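You operate a simulated robot arm through the tools that you are given. There is no shell and no other tool. Be economical: measure what you need, move in short steps, check, and stop when the job is done.

Carry out the task below with a simulated robot arm. There is one attempt and no reset: what you move stays moved.

JOB
Take the card tube from the top of the plywood table and put it on top of the beige paper bale.

It is judged by the outcome, as a careful person would: the job done as asked, and still so three seconds after it is handed in. It fails if anything else is knocked over, pushed out of place, dropped, spilled or broken.

ROBOT AND FRAMES
A 6-joint arm with a two-finger parallel gripper, fixed in place. Base frame: the origin is at the foot of the arm, x ahead of it, y to its left, z up; the work surface is at about z = 0. Readings come in m, rad, newtons and seconds.
With the tool pointing down near the work surface it reaches from about 0.14 to 0.58 m from the base axis. Its first joint turns from -1.152 to 1.152 rad. Payload 2.1 kg.
The TCP is the grasp point between the finger pads, 0.03 m short of the fingertips. In the tool frame z runs along the fingers and y along their closing line. The gripper opens to 0.094 m. The fingers are 0.028 m wide and 0.01 m thick; the gripper's body (0.05 by 0.096 m) begins 0.055 m behind the TCP.
Orientation is that of the tool frame in the base frame, as [roll, pitch, yaw] about the fixed x, y, z axes, in that order (R = Rz(yaw) Ry(pitch) Rx(roll)). With the fingers straight down and closing along the base's y, the tool's x points along the base's -x, its y along +y and its z along -z.

CONTROLS
- The arm moves only by the tool send_rows. Its argument "rows" is a list of rows, each a list of 7 numbers: the shift along the tool's x, y, z in mm, then the turn, a rotation vector about the tool's x, y, z in rad, then the gripper command, from -1 (fully open) to 1 (shut), values between in proportion. In form: [[x, y, z, rx, ry, rz, jaw], ...]. A call has 1 to 12 rows; each row is the pose to reach, as a shift and turn from the pose commanded when the call began, along the tool's axes at that moment. Rows are played at 5 a second. More than 0.05 m and 0.15 rad between two rows, or a gripper value outside its range, and nothing of the call is played. Where a pose cannot be reached the arm comes as near as it can. A force on the tool above 40 N (or 10 N above the force at the start of the call, whichever is more), or a blocked arm, ends the call early, and 0.2 s more pass. Each finger travels about 0.072 m/s and halts on what it meets, pressing with about 39 N; the grip force reading is that of the motor and also rises with nothing between the fingers. The clock runs only during rows and for 0.2 s after the last one: add rows that repeat a pose to give the fingers time. It gives the time, the measured TCP pose, the force on the tool (base axes), the opening and the grip force at its end, in the units of the frame above (readings bear some noise), and new pictures: "views" is both (left out), scene, wrist or none.
- Cameras (640 x 400 px; columns grow to the right, rows downward): "scene" is fixed at [0.0341, -0.3636, 0.4581]; the picture's right is [0.91, -0.42, 0.00], its down [-0.28, -0.60, -0.75] and it looks along [0.32, 0.68, -0.66] (base axes); focal length 240 px, centre (320, 200). "wrist" rides on the gripper at [0.076, 0.014, -0.102] in the tool frame; the picture's right is [-0.18, 0.98, 0.00], its down [-0.75, -0.14, -0.64] and it looks along [-0.63, -0.12, 0.77] (tool axes); focal length 243 px, centre (320, 200).
- measure_at(camera, pixels): for up to 12 pixels [column, row] of the newest picture of that camera ("zoom" is the newest enlarged one), the place [x, y, z] in the base frame of the surface seen there, good to about 0.002 m, but the place of the scene camera against the robot may be out by one fixed shift of up to 0.025 m in any direction. No time passes.
- enlarge(camera, box): a new picture of the part [left, top, right, bottom] of that camera's present view, enlarged. No time passes.
- close_job(): hands the job in; it is judged then, once.

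Keep the steps short. Do not move on a guess: measure, check each grasp and each placing, and mend mistakes. In all there are 60 turns and 170 pictures (those below and enlarged ones count). Leave the gripper open and the arm clear of the work at the hand-in unless told otherwise, and finish with a single line.

The tools are called after "Request:" by a JSON object that holds its "fn" and its "kwargs". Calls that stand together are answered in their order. send_rows: Moves the arm, as the interface text tells. Its arguments: {"type":"object","properties":{"rows":{"type":"array"},"views":{"type":"string","enum":["both","scene","wrist","none"]}},"required":["rows"]} The other tools are called the same way: measure_at (camera, pixels) gives the place of the surface under pixels of a picture; enlarge (camera, box) takes an enlarged picture of a part of a camera's view; close_job () hands the job in.

At the start:

```text
clock: 0.0
ee_pos: [0.3665, -0.0424, 0.299]
orientation: [-3.141, 0.0, -3.139]
contact_force: [0.0, 0.5, -0.8]
width: 0.0941
finger_force: 0.1
```

scene: 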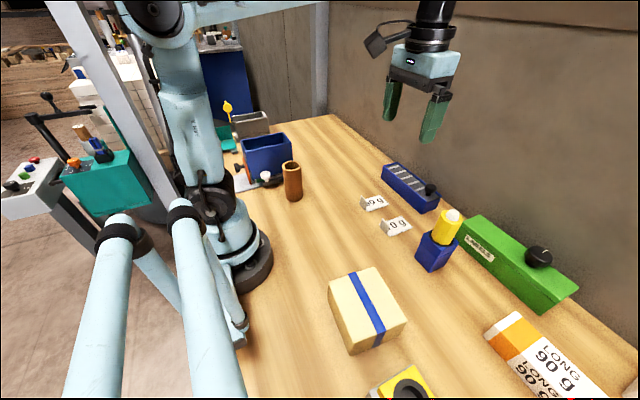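
wrist: 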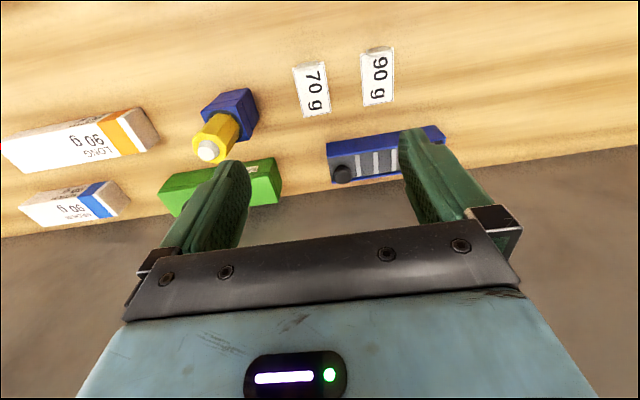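

The brown tube appears to stand at scene (292,180), and the beige bale with the blue strap is at (366,310). I'll enlarge both and measure them.

Request:
{"fn": "measure_at", "kwargs": {"camera": "scene", "pixels": [[291, 164], [292, 180], [293, 196], [285, 180], [300, 180], [293, 204], [362, 295], [330, 283], [374, 267], [404, 318], [352, 352], [310, 215]]}}

Request:
{"fn": "enlarge", "kwargs": {"camera": "scene", "box": [220, 110, 340, 220]}}

Request:
{"fn": "enlarge", "kwargs": {"camera": "scene", "box": [300, 240, 440, 380]}}

```text
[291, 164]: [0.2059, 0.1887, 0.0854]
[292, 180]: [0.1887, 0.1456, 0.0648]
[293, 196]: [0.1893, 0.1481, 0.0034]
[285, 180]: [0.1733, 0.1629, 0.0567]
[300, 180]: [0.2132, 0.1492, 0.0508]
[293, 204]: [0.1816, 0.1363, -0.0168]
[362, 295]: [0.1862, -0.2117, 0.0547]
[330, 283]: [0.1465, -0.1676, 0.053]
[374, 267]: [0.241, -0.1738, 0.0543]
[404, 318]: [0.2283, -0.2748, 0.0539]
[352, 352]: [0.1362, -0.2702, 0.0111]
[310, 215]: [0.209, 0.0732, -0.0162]
```

```text
3.64 times, centred on (280, 165) of scene
```

zoom: 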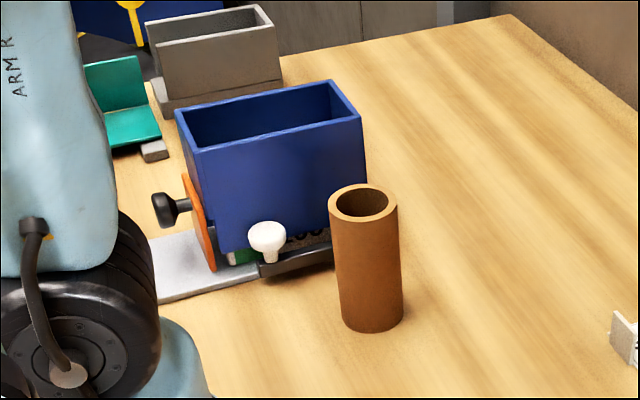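

```text
2.86 times, centred on (370, 310) of scene
```

zoom: 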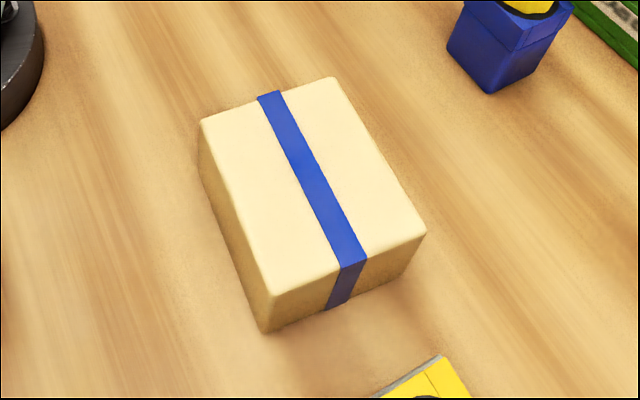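

The tube is standing upright, about 4 cm wide and 10 cm tall. The blue box is close behind it. The table reads about -0.017, so the scene camera has a z shift. Next I'll measure the tube rim, the blue box and the bale's corners in more detail.

Request:
{"fn": "measure_at", "kwargs": {"camera": "scene", "pixels": [[284, 167], [291.5, 162], [300, 167], [292, 170.5], [292, 173], [288, 141], [247, 152], [318, 138], [262, 178], [291, 140], [240, 125], [318, 190]]}}

Request:
{"fn": "measure_at", "kwargs": {"camera": "zoom", "pixels": [[204, 124], [330, 82], [420, 230], [274, 288], [312, 184], [268, 328], [200, 300], [560, 250], [430, 372]]}}

```text
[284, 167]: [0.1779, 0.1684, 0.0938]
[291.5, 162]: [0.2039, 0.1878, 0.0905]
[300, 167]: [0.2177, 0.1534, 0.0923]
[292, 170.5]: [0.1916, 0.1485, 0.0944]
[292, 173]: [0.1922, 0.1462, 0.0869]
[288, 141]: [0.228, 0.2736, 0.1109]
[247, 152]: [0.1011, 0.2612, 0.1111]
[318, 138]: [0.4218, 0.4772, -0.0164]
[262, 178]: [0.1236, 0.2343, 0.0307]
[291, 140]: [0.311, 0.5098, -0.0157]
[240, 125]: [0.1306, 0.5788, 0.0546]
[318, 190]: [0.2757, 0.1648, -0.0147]
```

```text
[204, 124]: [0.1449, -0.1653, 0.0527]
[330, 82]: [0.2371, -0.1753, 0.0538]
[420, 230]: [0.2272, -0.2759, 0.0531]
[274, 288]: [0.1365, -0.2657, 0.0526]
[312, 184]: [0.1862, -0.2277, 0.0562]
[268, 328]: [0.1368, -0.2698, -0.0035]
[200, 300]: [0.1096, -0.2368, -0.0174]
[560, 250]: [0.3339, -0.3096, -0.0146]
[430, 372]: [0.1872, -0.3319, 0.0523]
```

In scene coordinates the tube's centre is about (0.198, 0.168), with its true top near 0.11. The bale's top is level at a true z of about 0.07, and its centre is near (0.187, -0.220). I'll move high above the tube, turn the wrist with the arm, and measure it again with the wrist camera.

Request:
{"fn": "send_rows", "kwargs": {"rows": [[24, 30, 3, 0, 0, -0.1, -1], [48, 60, 6, 0, 0, -0.2, -1], [72, 90, 9, 0, 0, -0.3, -1], [96, 120, 12, 0, 0, -0.4, -1], [120, 150, 15, 0, 0, -0.5, -1], [144, 180, 18, 0, 0, -0.6, -1], [168, 210, 20, 0, 0, -0.7, -1], [168, 210, 20, 0, 0, -0.7, -1]]}}

```text
clock: 1.8
ee_pos: [0.1973, 0.1697, 0.2796]
orientation: [3.141, -0.001, -2.439]
contact_force: [0.0, 0.0, 0.0]
width: 0.0938
finger_force: 0.0
```

scene: 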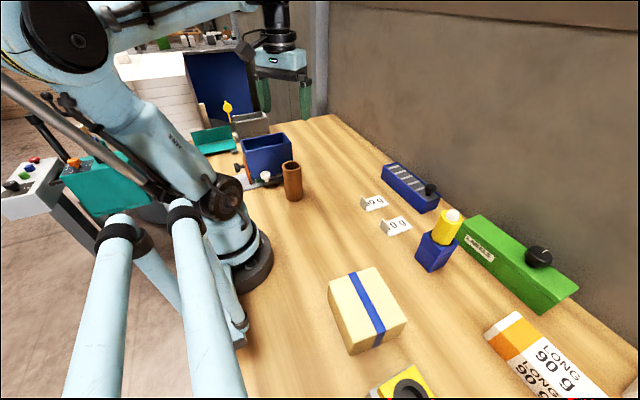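
wrist: 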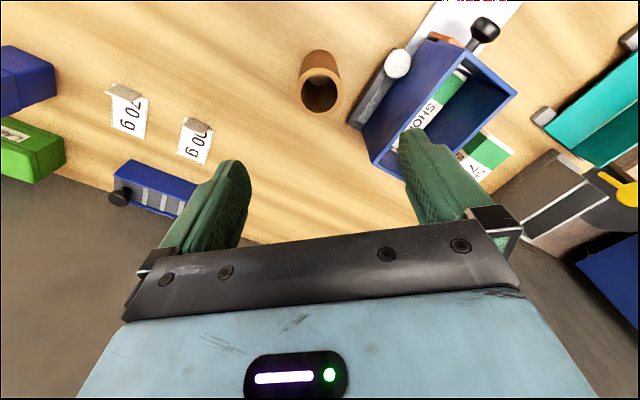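

The tube's top rim is at wrist (320,93), and the blue box is to its right. I'll enlarge that area and measure the rim.

Request:
{"fn": "enlarge", "kwargs": {"camera": "wrist", "box": [270, 30, 370, 130]}}

Request:
{"fn": "measure_at", "kwargs": {"camera": "wrist", "pixels": [[302, 93], [338, 93], [320, 110], [320, 77], [270, 100], [375, 166], [397, 62], [350, 124], [440, 70]]}}

```text
4.00 times, centred on (320, 80) of wrist
```

zoom: 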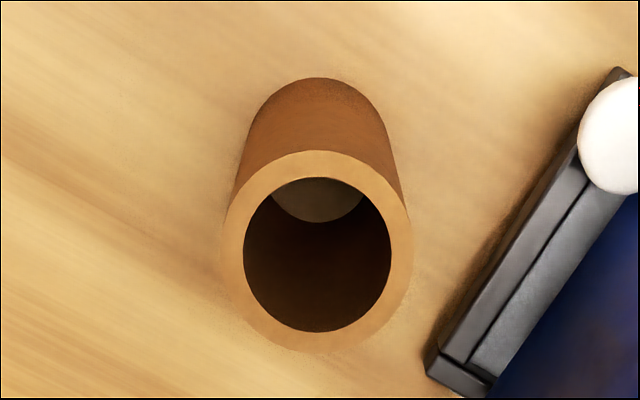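

```text
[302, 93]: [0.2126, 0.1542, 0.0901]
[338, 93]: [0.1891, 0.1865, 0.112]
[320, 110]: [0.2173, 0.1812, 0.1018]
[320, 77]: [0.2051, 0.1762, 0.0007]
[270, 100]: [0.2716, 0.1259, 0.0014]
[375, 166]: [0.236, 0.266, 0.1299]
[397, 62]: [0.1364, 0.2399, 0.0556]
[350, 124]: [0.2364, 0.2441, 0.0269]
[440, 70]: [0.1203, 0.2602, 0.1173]
```

The rim shows clearly in this zoom. I'll measure points along the middle of the ring, which is about 180 px across.

Request:
{"fn": "measure_at", "kwargs": {"camera": "zoom", "pixels": [[234, 255], [401, 255], [318, 164], [318, 341], [258, 192], [378, 192], [258, 317], [378, 317], [318, 200], [318, 84]]}}

```text
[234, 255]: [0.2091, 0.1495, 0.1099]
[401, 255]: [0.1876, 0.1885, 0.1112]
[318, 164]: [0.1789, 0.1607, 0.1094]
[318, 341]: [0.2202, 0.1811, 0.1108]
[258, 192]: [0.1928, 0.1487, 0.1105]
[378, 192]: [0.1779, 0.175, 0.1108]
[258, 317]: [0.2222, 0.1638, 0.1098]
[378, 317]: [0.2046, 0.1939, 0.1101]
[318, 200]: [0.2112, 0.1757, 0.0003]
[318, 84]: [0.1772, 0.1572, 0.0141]
```

The tube's centre is (0.199, 0.170), its outer diameter is about 50 mm and its top is at z = 0.110. The TCP is within 2 mm of that centre, and the fingers will clear the box and knob by more than 2 cm. I'll lower to z ≈ 0.075 with the jaws open.

Request:
{"fn": "send_rows", "kwargs": {"rows": [[-1.5, 0, 40, 0, 0, 0, -1], [-1.5, 0, 80, 0, 0, 0, -1], [-1.5, 0, 120, 0, 0, 0, -1], [-1.5, 0, 145, 0, 0, 0, -1], [-1.5, 0, 165, 0, 0, 0, -1], [-1.5, 0, 185, 0, 0, 0, -1], [-1.5, 0, 204, 0, 0, 0, -1], [-1.5, 0, 204, 0, 0, 0, -1]]}}

```text
clock: 3.6
ee_pos: [0.1993, 0.169, 0.0765]
orientation: [3.14, 0.001, -2.439]
contact_force: [0.1, 0.2, -0.4]
width: 0.094
finger_force: 0.0
```

scene: 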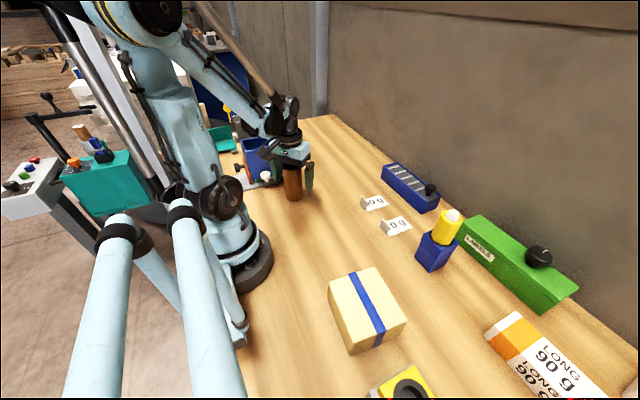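
wrist: 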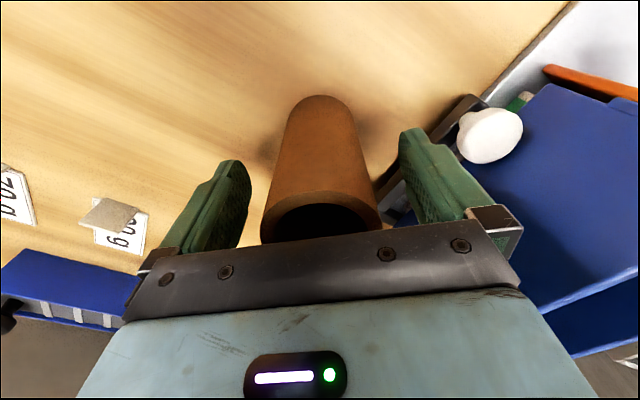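

The tube sits between the fingers. I'll close the jaws only a little past its width, since it's card.

Request:
{"fn": "send_rows", "kwargs": {"rows": [[0, 0, 0, 0, 0, 0, -0.5], [0, 0, 0, 0, 0, 0, -0.2], [0, 0, 0, 0, 0, 0, 0], [0, 0, 0, 0, 0, 0, 0.1], [0, 0, 0, 0, 0, 0, 0.1]]}}

```text
clock: 4.8
ee_pos: [0.1989, 0.1691, 0.077]
orientation: [3.141, 0.0, -2.44]
contact_force: [0.2, 0.1, 0.5]
width: 0.0516
finger_force: 39.4
```

scene: 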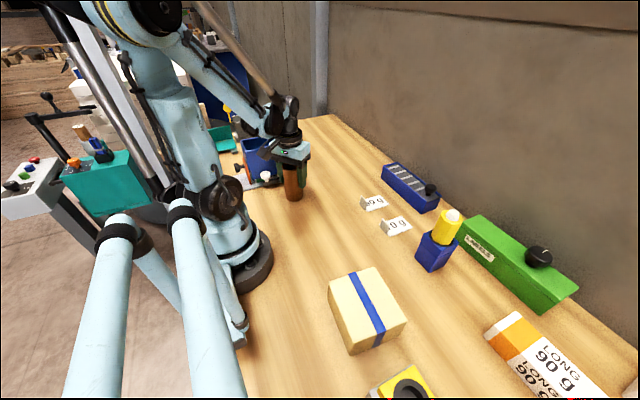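
wrist: 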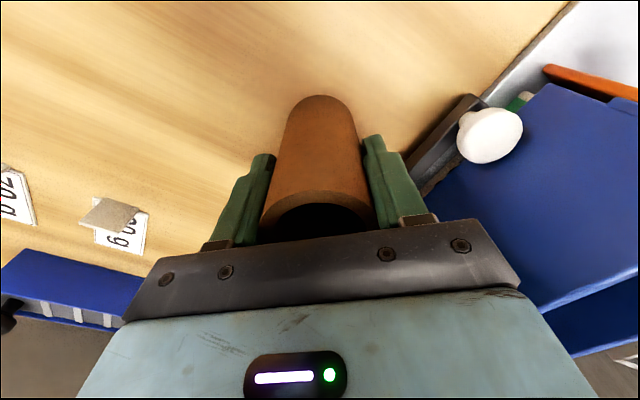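

The jaws stopped at 51.6 mm with 39 N, so the tube is held. I'll lift it slowly and check it comes up cleanly.

Request:
{"fn": "send_rows", "kwargs": {"rows": [[0, 0, -8, 0, 0, 0, 0.1], [0, 0, -25, 0, 0, 0, 0.1], [0, 0, -50, 0, 0, 0, 0.1], [0, 0, -50, 0, 0, 0, 0.1]]}}

```text
clock: 5.8
ee_pos: [0.1991, 0.167, 0.125]
orientation: [3.141, 0.0, -2.439]
contact_force: [0.4, -0.7, -0.3]
width: 0.0514
finger_force: 39.0
```

scene: 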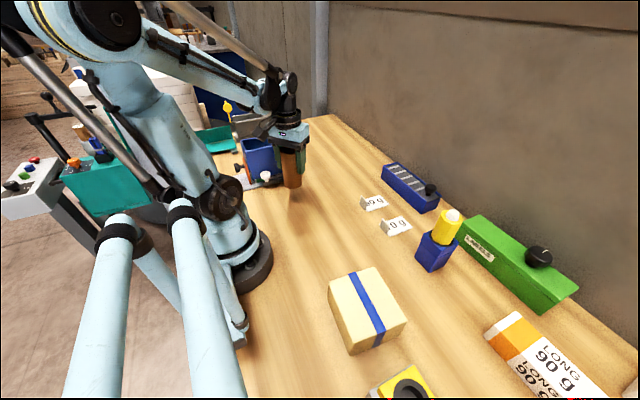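
wrist: 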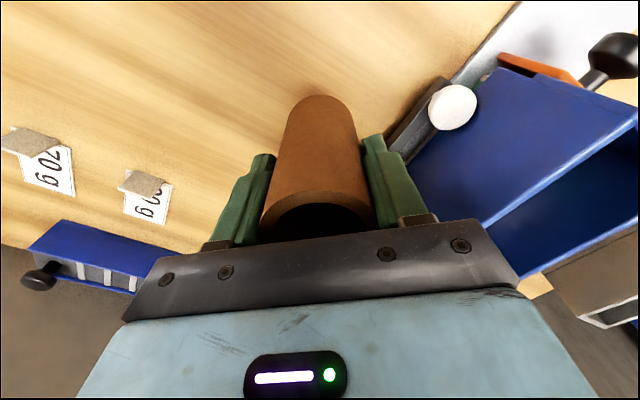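

The tube rose cleanly and nothing was left beneath it. I'll raise it to z ≈ 0.27 and swing in an arc round the base to straight ahead.

Request:
{"fn": "send_rows", "kwargs": {"rows": [[0, 0, -45, 0, 0, 0, 0.1], [0, 0, -90, 0, 0, 0, 0.1], [0, 0, -135, 0, 0, 0, 0.1], [0, 0, -145, 0, 0, 0, 0.1], [-0.4, -36.8, -145, 0, 0, 0.14, 0.1], [4.4, -73.8, -145, 0, 0, 0.28, 0.1], [14.5, -110.1, -145, 0, 0, 0.42, 0.1], [29.7, -145, -145, 0, 0, 0.56, 0.1], [50.7, -177.2, -145, 0, 0, 0.7, 0.1], [50.7, -177.2, -145, 0, 0, 0.7, 0.1]], "views": "scene"}}

```text
clock: 8.0
ee_pos: [0.2723, -0.0007, 0.271]
orientation: [3.141, 0.002, -3.141]
contact_force: [-0.3, 0.1, -0.2]
width: 0.0516
finger_force: 39.3
```

scene: 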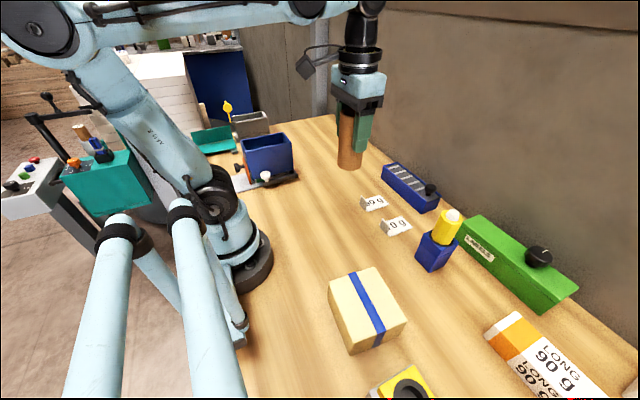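

Still held. Next I'll swing on to a point above the bale at about (0.187, -0.218), staying high.

Request:
{"fn": "send_rows", "kwargs": {"rows": [[0.7, -38.2, 0, 0, 0, 0.14, 0.1], [5.8, -76.6, 0, 0, 0, 0.28, 0.1], [16.3, -114.2, 0, 0, 0, 0.42, 0.1], [33.1, -149.8, 0, 0, 0, 0.56, 0.1], [54, -183.6, 0, 0, 0, 0.7, 0.1], [80.4, -213.7, 0, 0, 0, 0.84, 0.1], [85, -217, 0, 0, 0, 0.86, 0.1], [85, -217, 0, 0, 0, 0.86, 0.1]]}}

```text
clock: 9.8
ee_pos: [0.1896, -0.2164, 0.2703]
orientation: [-3.142, -0.001, 2.281]
contact_force: [0.2, 0.3, 0.3]
width: 0.0517
finger_force: 39.0
```

scene: 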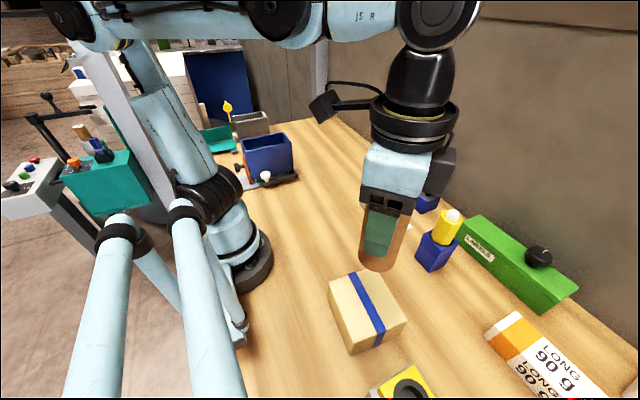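
wrist: 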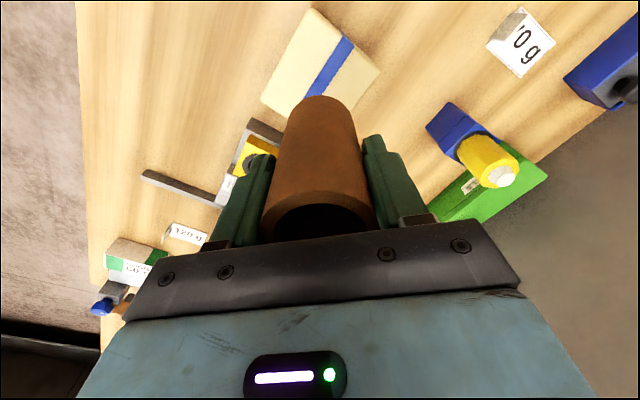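

The bale's top shows in the wrist view with corners near (311,9), (380,70) and (263,97). I'll measure them in the robot's own frame.

Request:
{"fn": "enlarge", "kwargs": {"camera": "wrist", "box": [250, 0, 400, 130]}}

Request:
{"fn": "measure_at", "kwargs": {"camera": "wrist", "pixels": [[311, 13], [376, 70], [267, 96], [330, 80], [300, 60], [350, 60], [420, 60], [200, 60]]}}

```text
3.08 times, centred on (325, 65) of wrist
```

zoom: 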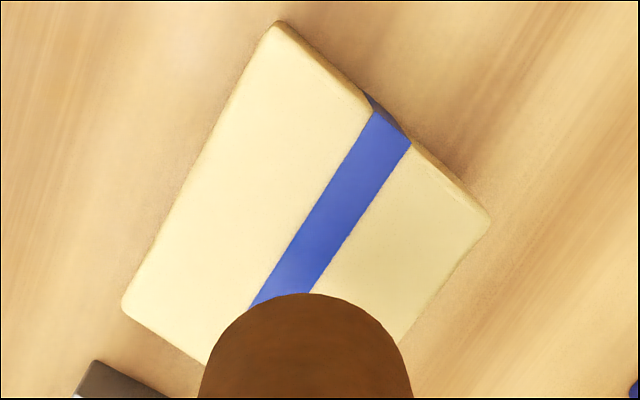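

```text
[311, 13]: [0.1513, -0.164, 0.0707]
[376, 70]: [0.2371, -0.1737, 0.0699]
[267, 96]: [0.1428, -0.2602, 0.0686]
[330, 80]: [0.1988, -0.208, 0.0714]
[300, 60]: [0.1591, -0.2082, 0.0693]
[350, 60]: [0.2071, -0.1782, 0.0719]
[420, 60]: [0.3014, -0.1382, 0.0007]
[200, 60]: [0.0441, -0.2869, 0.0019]
```

The bale's centre is about (0.190, -0.217), right under the TCP, with its top at z ≈ 0.070. The strap looks slightly raised, so I'll check its height and midline.

Request:
{"fn": "measure_at", "kwargs": {"camera": "zoom", "pixels": [[385, 130], [345, 190], [310, 235], [285, 275], [318, 190], [368, 205], [290, 215], [355, 250], [250, 250], [390, 270], [250, 180], [430, 220]]}}

```text
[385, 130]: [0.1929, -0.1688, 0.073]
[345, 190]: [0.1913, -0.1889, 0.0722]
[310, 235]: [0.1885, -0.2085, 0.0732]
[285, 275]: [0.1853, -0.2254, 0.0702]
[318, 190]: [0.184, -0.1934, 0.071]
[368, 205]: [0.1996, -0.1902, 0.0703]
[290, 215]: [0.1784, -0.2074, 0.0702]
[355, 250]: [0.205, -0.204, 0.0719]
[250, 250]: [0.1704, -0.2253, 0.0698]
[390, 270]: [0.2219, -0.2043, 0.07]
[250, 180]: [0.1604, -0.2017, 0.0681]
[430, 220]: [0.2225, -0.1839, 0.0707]
```

The strap is raised only 1–2 mm and its midline is at x ≈ 0.187, so the tube will be centred over it. When the tube was gripped on the table the TCP was at z ≈ 0.0767, so contact should come at TCP z ≈ 0.149. I'll lower to just above that.

Request:
{"fn": "send_rows", "kwargs": {"rows": [[0, 0, 35, 0, 0, 0, 0.1], [0, 0, 70, 0, 0, 0, 0.1], [0, 0, 95, 0, 0, 0, 0.1], [0, 0, 110, 0, 0, 0, 0.1], [0, 0, 116, 0, 0, 0, 0.1], [0, 0, 116, 0, 0, 0, 0.1]]}}

```text
clock: 11.2
ee_pos: [0.1889, -0.2159, 0.1531]
orientation: [3.141, 0.001, 2.283]
contact_force: [0.8, -0.8, -0.7]
width: 0.0516
finger_force: 39.0
```

scene: 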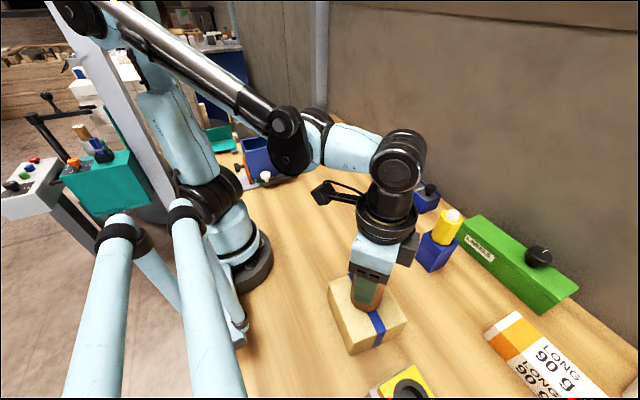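
wrist: 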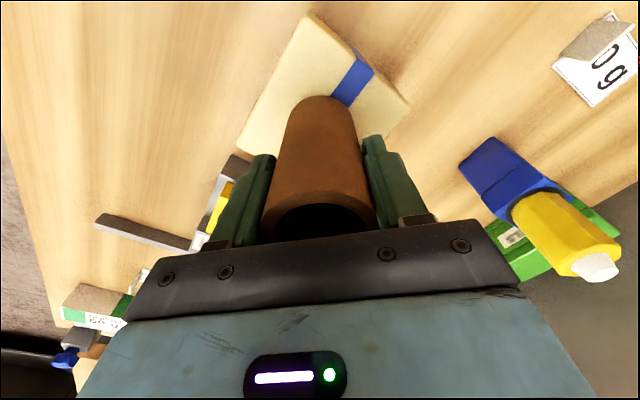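

The TCP reads 0.153 with no contact yet. I'll go down in 1 mm steps and watch the force.

Request:
{"fn": "send_rows", "kwargs": {"rows": [[0, 0, 1, 0, 0, 0, 0.1], [0, 0, 2, 0, 0, 0, 0.1], [0, 0, 3, 0, 0, 0, 0.1], [0, 0, 3, 0, 0, 0, 0.1]], "views": "none"}}

Request:
{"fn": "enlarge", "kwargs": {"camera": "scene", "box": [310, 240, 430, 360]}}

```text
clock: 12.2
ee_pos: [0.1889, -0.2157, 0.1495]
orientation: [3.141, 0.001, 2.283]
contact_force: [-0.8, 0.9, -1.4]
width: 0.0515
finger_force: 39.6
```

```text
3.33 times, centred on (370, 300) of scene
```

zoom: 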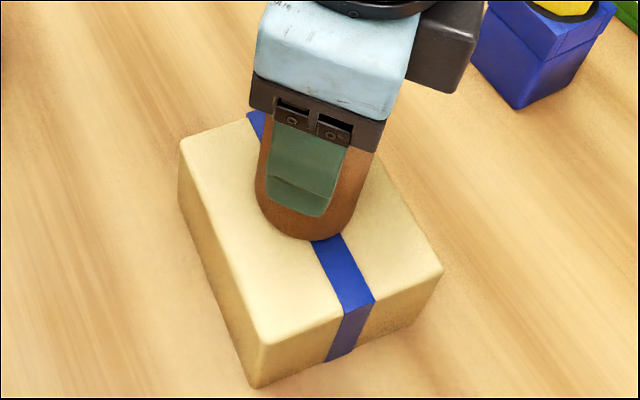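

No clear contact yet, as the force is still within noise. I'll lower it a little further.

Request:
{"fn": "send_rows", "kwargs": {"rows": [[0, 0, 0.5, 0, 0, 0, 0.1], [0, 0, 1, 0, 0, 0, 0.1], [0, 0, 1, 0, 0, 0, 0.1]], "views": "none"}}

```text
clock: 13.0
ee_pos: [0.188, -0.216, 0.1494]
orientation: [-3.14, 0.001, 2.282]
contact_force: [0.0, -0.2, -1.0]
width: 0.0514
finger_force: 39.3
```

Request:
{"fn": "send_rows", "kwargs": {"rows": [[0, 0, 0.5, 0, 0, 0, 0.1], [0, 0, 1, 0, 0, 0, 0.1], [0, 0, 1, 0, 0, 0, 0.1]], "views": "none"}}

```text
clock: 13.8
ee_pos: [0.1905, -0.2166, 0.1494]
orientation: [-3.141, 0.001, 2.281]
contact_force: [0.1, 0.4, -0.4]
width: 0.0516
finger_force: 38.9
```

Still no contact; the commanded z is about 0.149. Down another 1 mm.

Request:
{"fn": "send_rows", "kwargs": {"rows": [[0, 0, 0.5, 0, 0, 0, 0.1], [0, 0, 1, 0, 0, 0, 0.1], [0, 0, 1, 0, 0, 0, 0.1]], "views": "none"}}

```text
clock: 14.6
ee_pos: [0.1897, -0.2174, 0.1481]
orientation: [3.141, -0.001, 2.283]
contact_force: [-0.5, -0.1, -0.6]
width: 0.0514
finger_force: 39.0
```

Request:
{"fn": "send_rows", "kwargs": {"rows": [[0, 0, 0.5, 0, 0, 0, 0.1], [0, 0, 1, 0, 0, 0, 0.1], [0, 0, 1, 0, 0, 0, 0.1]], "views": "none"}}

Request:
{"fn": "enlarge", "kwargs": {"camera": "scene", "box": [340, 270, 400, 330]}}

```text
clock: 15.4
ee_pos: [0.1894, -0.2174, 0.1469]
orientation: [3.14, 0.0, 2.284]
contact_force: [0.5, 0.0, -0.4]
width: 0.0512
finger_force: 38.5
```

```text
6.67 times, centred on (370, 300) of scene
```

zoom: 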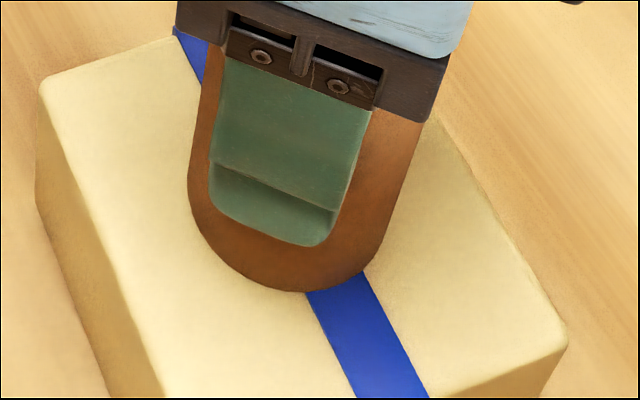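

It looks about to touch. One more step.

Request:
{"fn": "send_rows", "kwargs": {"rows": [[0, 0, 0.5, 0, 0, 0, 0.1], [0, 0, 1, 0, 0, 0, 0.1], [0, 0, 1, 0, 0, 0, 0.1]], "views": "none"}}

Request:
{"fn": "measure_at", "kwargs": {"camera": "zoom", "pixels": [[275, 287], [275, 297], [240, 275], [235, 285], [350, 270], [330, 310]]}}

```text
clock: 16.2
ee_pos: [0.1885, -0.2171, 0.148]
orientation: [-3.141, 0.001, 2.283]
contact_force: [-1.0, 0.4, -0.8]
width: 0.0515
finger_force: 38.7
```

```text
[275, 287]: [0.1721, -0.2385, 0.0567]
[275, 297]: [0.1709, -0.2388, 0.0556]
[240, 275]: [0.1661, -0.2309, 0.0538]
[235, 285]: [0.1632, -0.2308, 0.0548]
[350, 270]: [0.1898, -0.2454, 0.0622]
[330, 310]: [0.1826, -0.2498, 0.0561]
```

The tube's lower edge and the bale top measure within about 1–2 mm of each other. I'll continue in half-millimetre steps.

Request:
{"fn": "send_rows", "kwargs": {"rows": [[0, 0, 0.5, 0, 0, 0, 0.1], [0, 0, 1, 0, 0, 0, 0.1], [0, 0, 1, 0, 0, 0, 0.1]], "views": "none"}}

```text
clock: 17.0
ee_pos: [0.1902, -0.2173, 0.1458]
orientation: [3.141, 0.0, 2.284]
contact_force: [-3.3, 1.3, 26.3]
width: 0.0512
finger_force: 39.0
```

There's firm contact at 26 N. I'll ease up 0.7 mm to relieve the load, then open the jaws gradually.

Request:
{"fn": "send_rows", "kwargs": {"rows": [[0, 0, -0.7, 0, 0, 0, 0.1], [0, 0, -0.7, 0, 0, 0, -0.05], [0, 0, -0.7, 0, 0, 0, -0.15], [0, 0, -0.7, 0, 0, 0, -0.3], [0, 0, -0.7, 0, 0, 0, -0.6], [0, 0, -0.7, 0, 0, 0, -1], [0, 0, -0.7, 0, 0, 0, -1]]}}

```text
clock: 18.6
ee_pos: [0.1904, -0.2165, 0.1473]
orientation: [3.142, 0.0, 2.282]
contact_force: [-0.1, 0.3, 0.1]
width: 0.094
finger_force: 0.0
```

scene: 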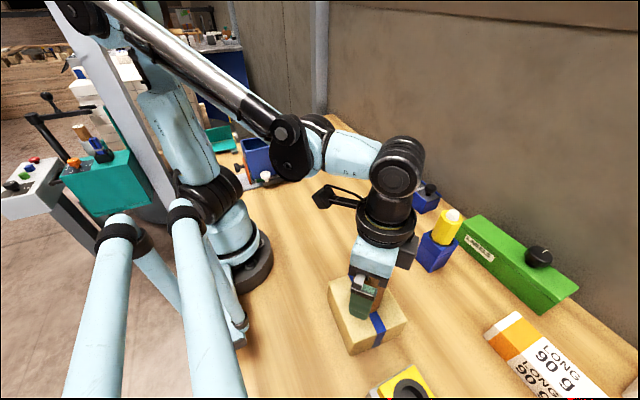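
wrist: 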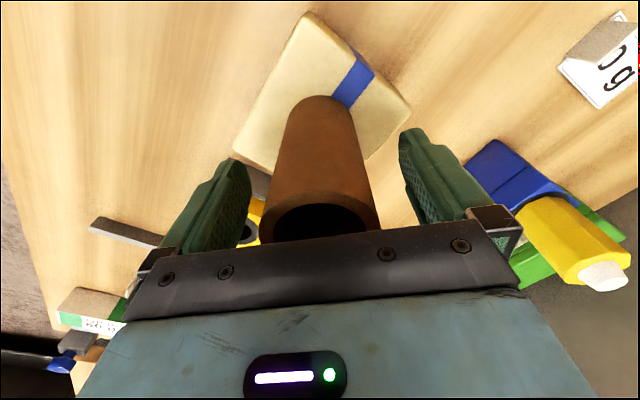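

The tube is standing free between the open fingers. I'll withdraw straight up, slowly at first.

Request:
{"fn": "send_rows", "kwargs": {"rows": [[0, 0, -10, 0, 0, 0, -1], [0, 0, -30, 0, 0, 0, -1], [0, 0, -60, 0, 0, 0, -1], [0, 0, -95, 0, 0, 0, -1], [0, 0, -130, 0, 0, 0, -1], [0, 0, -130, 0, 0, 0, -1]]}}

```text
clock: 20.0
ee_pos: [0.1906, -0.2169, 0.2753]
orientation: [3.14, 0.001, 2.282]
contact_force: [0.2, 0.5, -0.5]
width: 0.094
finger_force: 0.0
```

scene: 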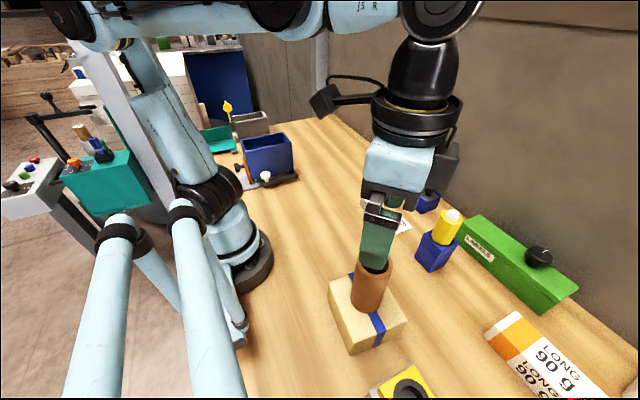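
wrist: 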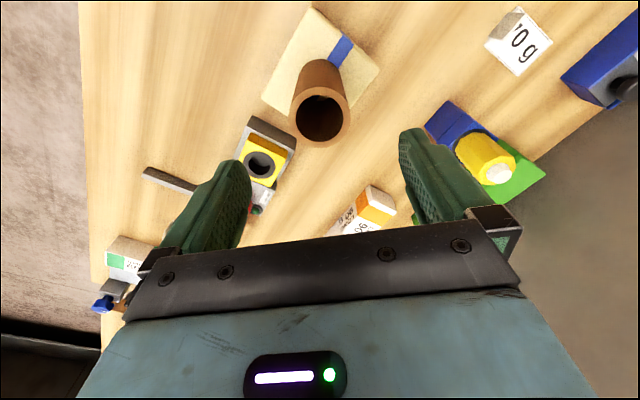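

The tube stands upright on the bale. I'll swing the arm clear and take a last look.

Request:
{"fn": "send_rows", "kwargs": {"rows": [[2.8, 40, -15, 0, 0, -0.14, -1], [11, 79, -20, 0, 0, -0.28, -1], [25, 117, -20, 0, 0, -0.42, -1], [44, 152, -20, 0, 0, -0.56, -1], [67, 185, -20, 0, 0, -0.7, -1], [67, 185, -20, 0, 0, -0.7, -1], [67, 185, -20, 0, 0, -0.7, -1]], "views": "scene"}}

Request:
{"fn": "enlarge", "kwargs": {"camera": "scene", "box": [310, 240, 430, 360]}}

```text
clock: 21.6
ee_pos: [0.2863, -0.0459, 0.2998]
orientation: [-3.141, 0.0, 2.983]
contact_force: [-0.9, -0.4, 0.2]
width: 0.0941
finger_force: 0.2
```

scene: 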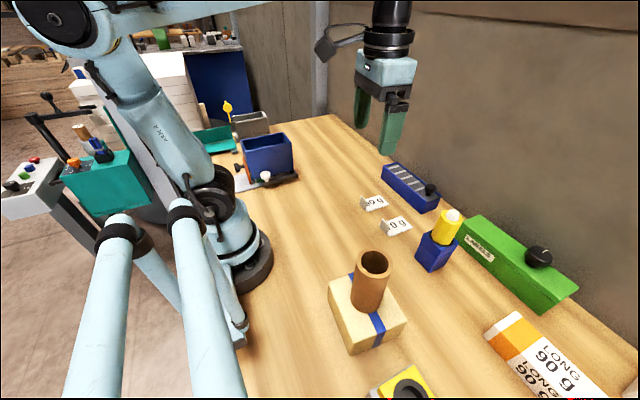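

```text
3.33 times, centred on (370, 300) of scene
```

zoom: 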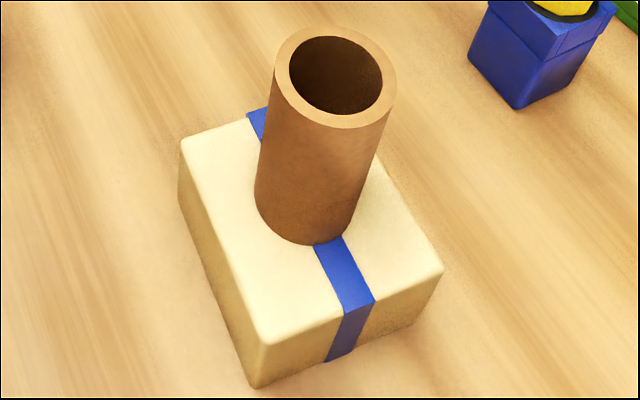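

The tube is upright and steady on the bale, nothing else has moved, and the arm is clear with the gripper open. I'll hand the job in.

Request:
{"fn": "close_job", "kwargs": {}}

```text
The job is handed in.
```

The card tube is standing upright on top of the beige paper bale, nothing else was disturbed, and the gripper is open and clear.
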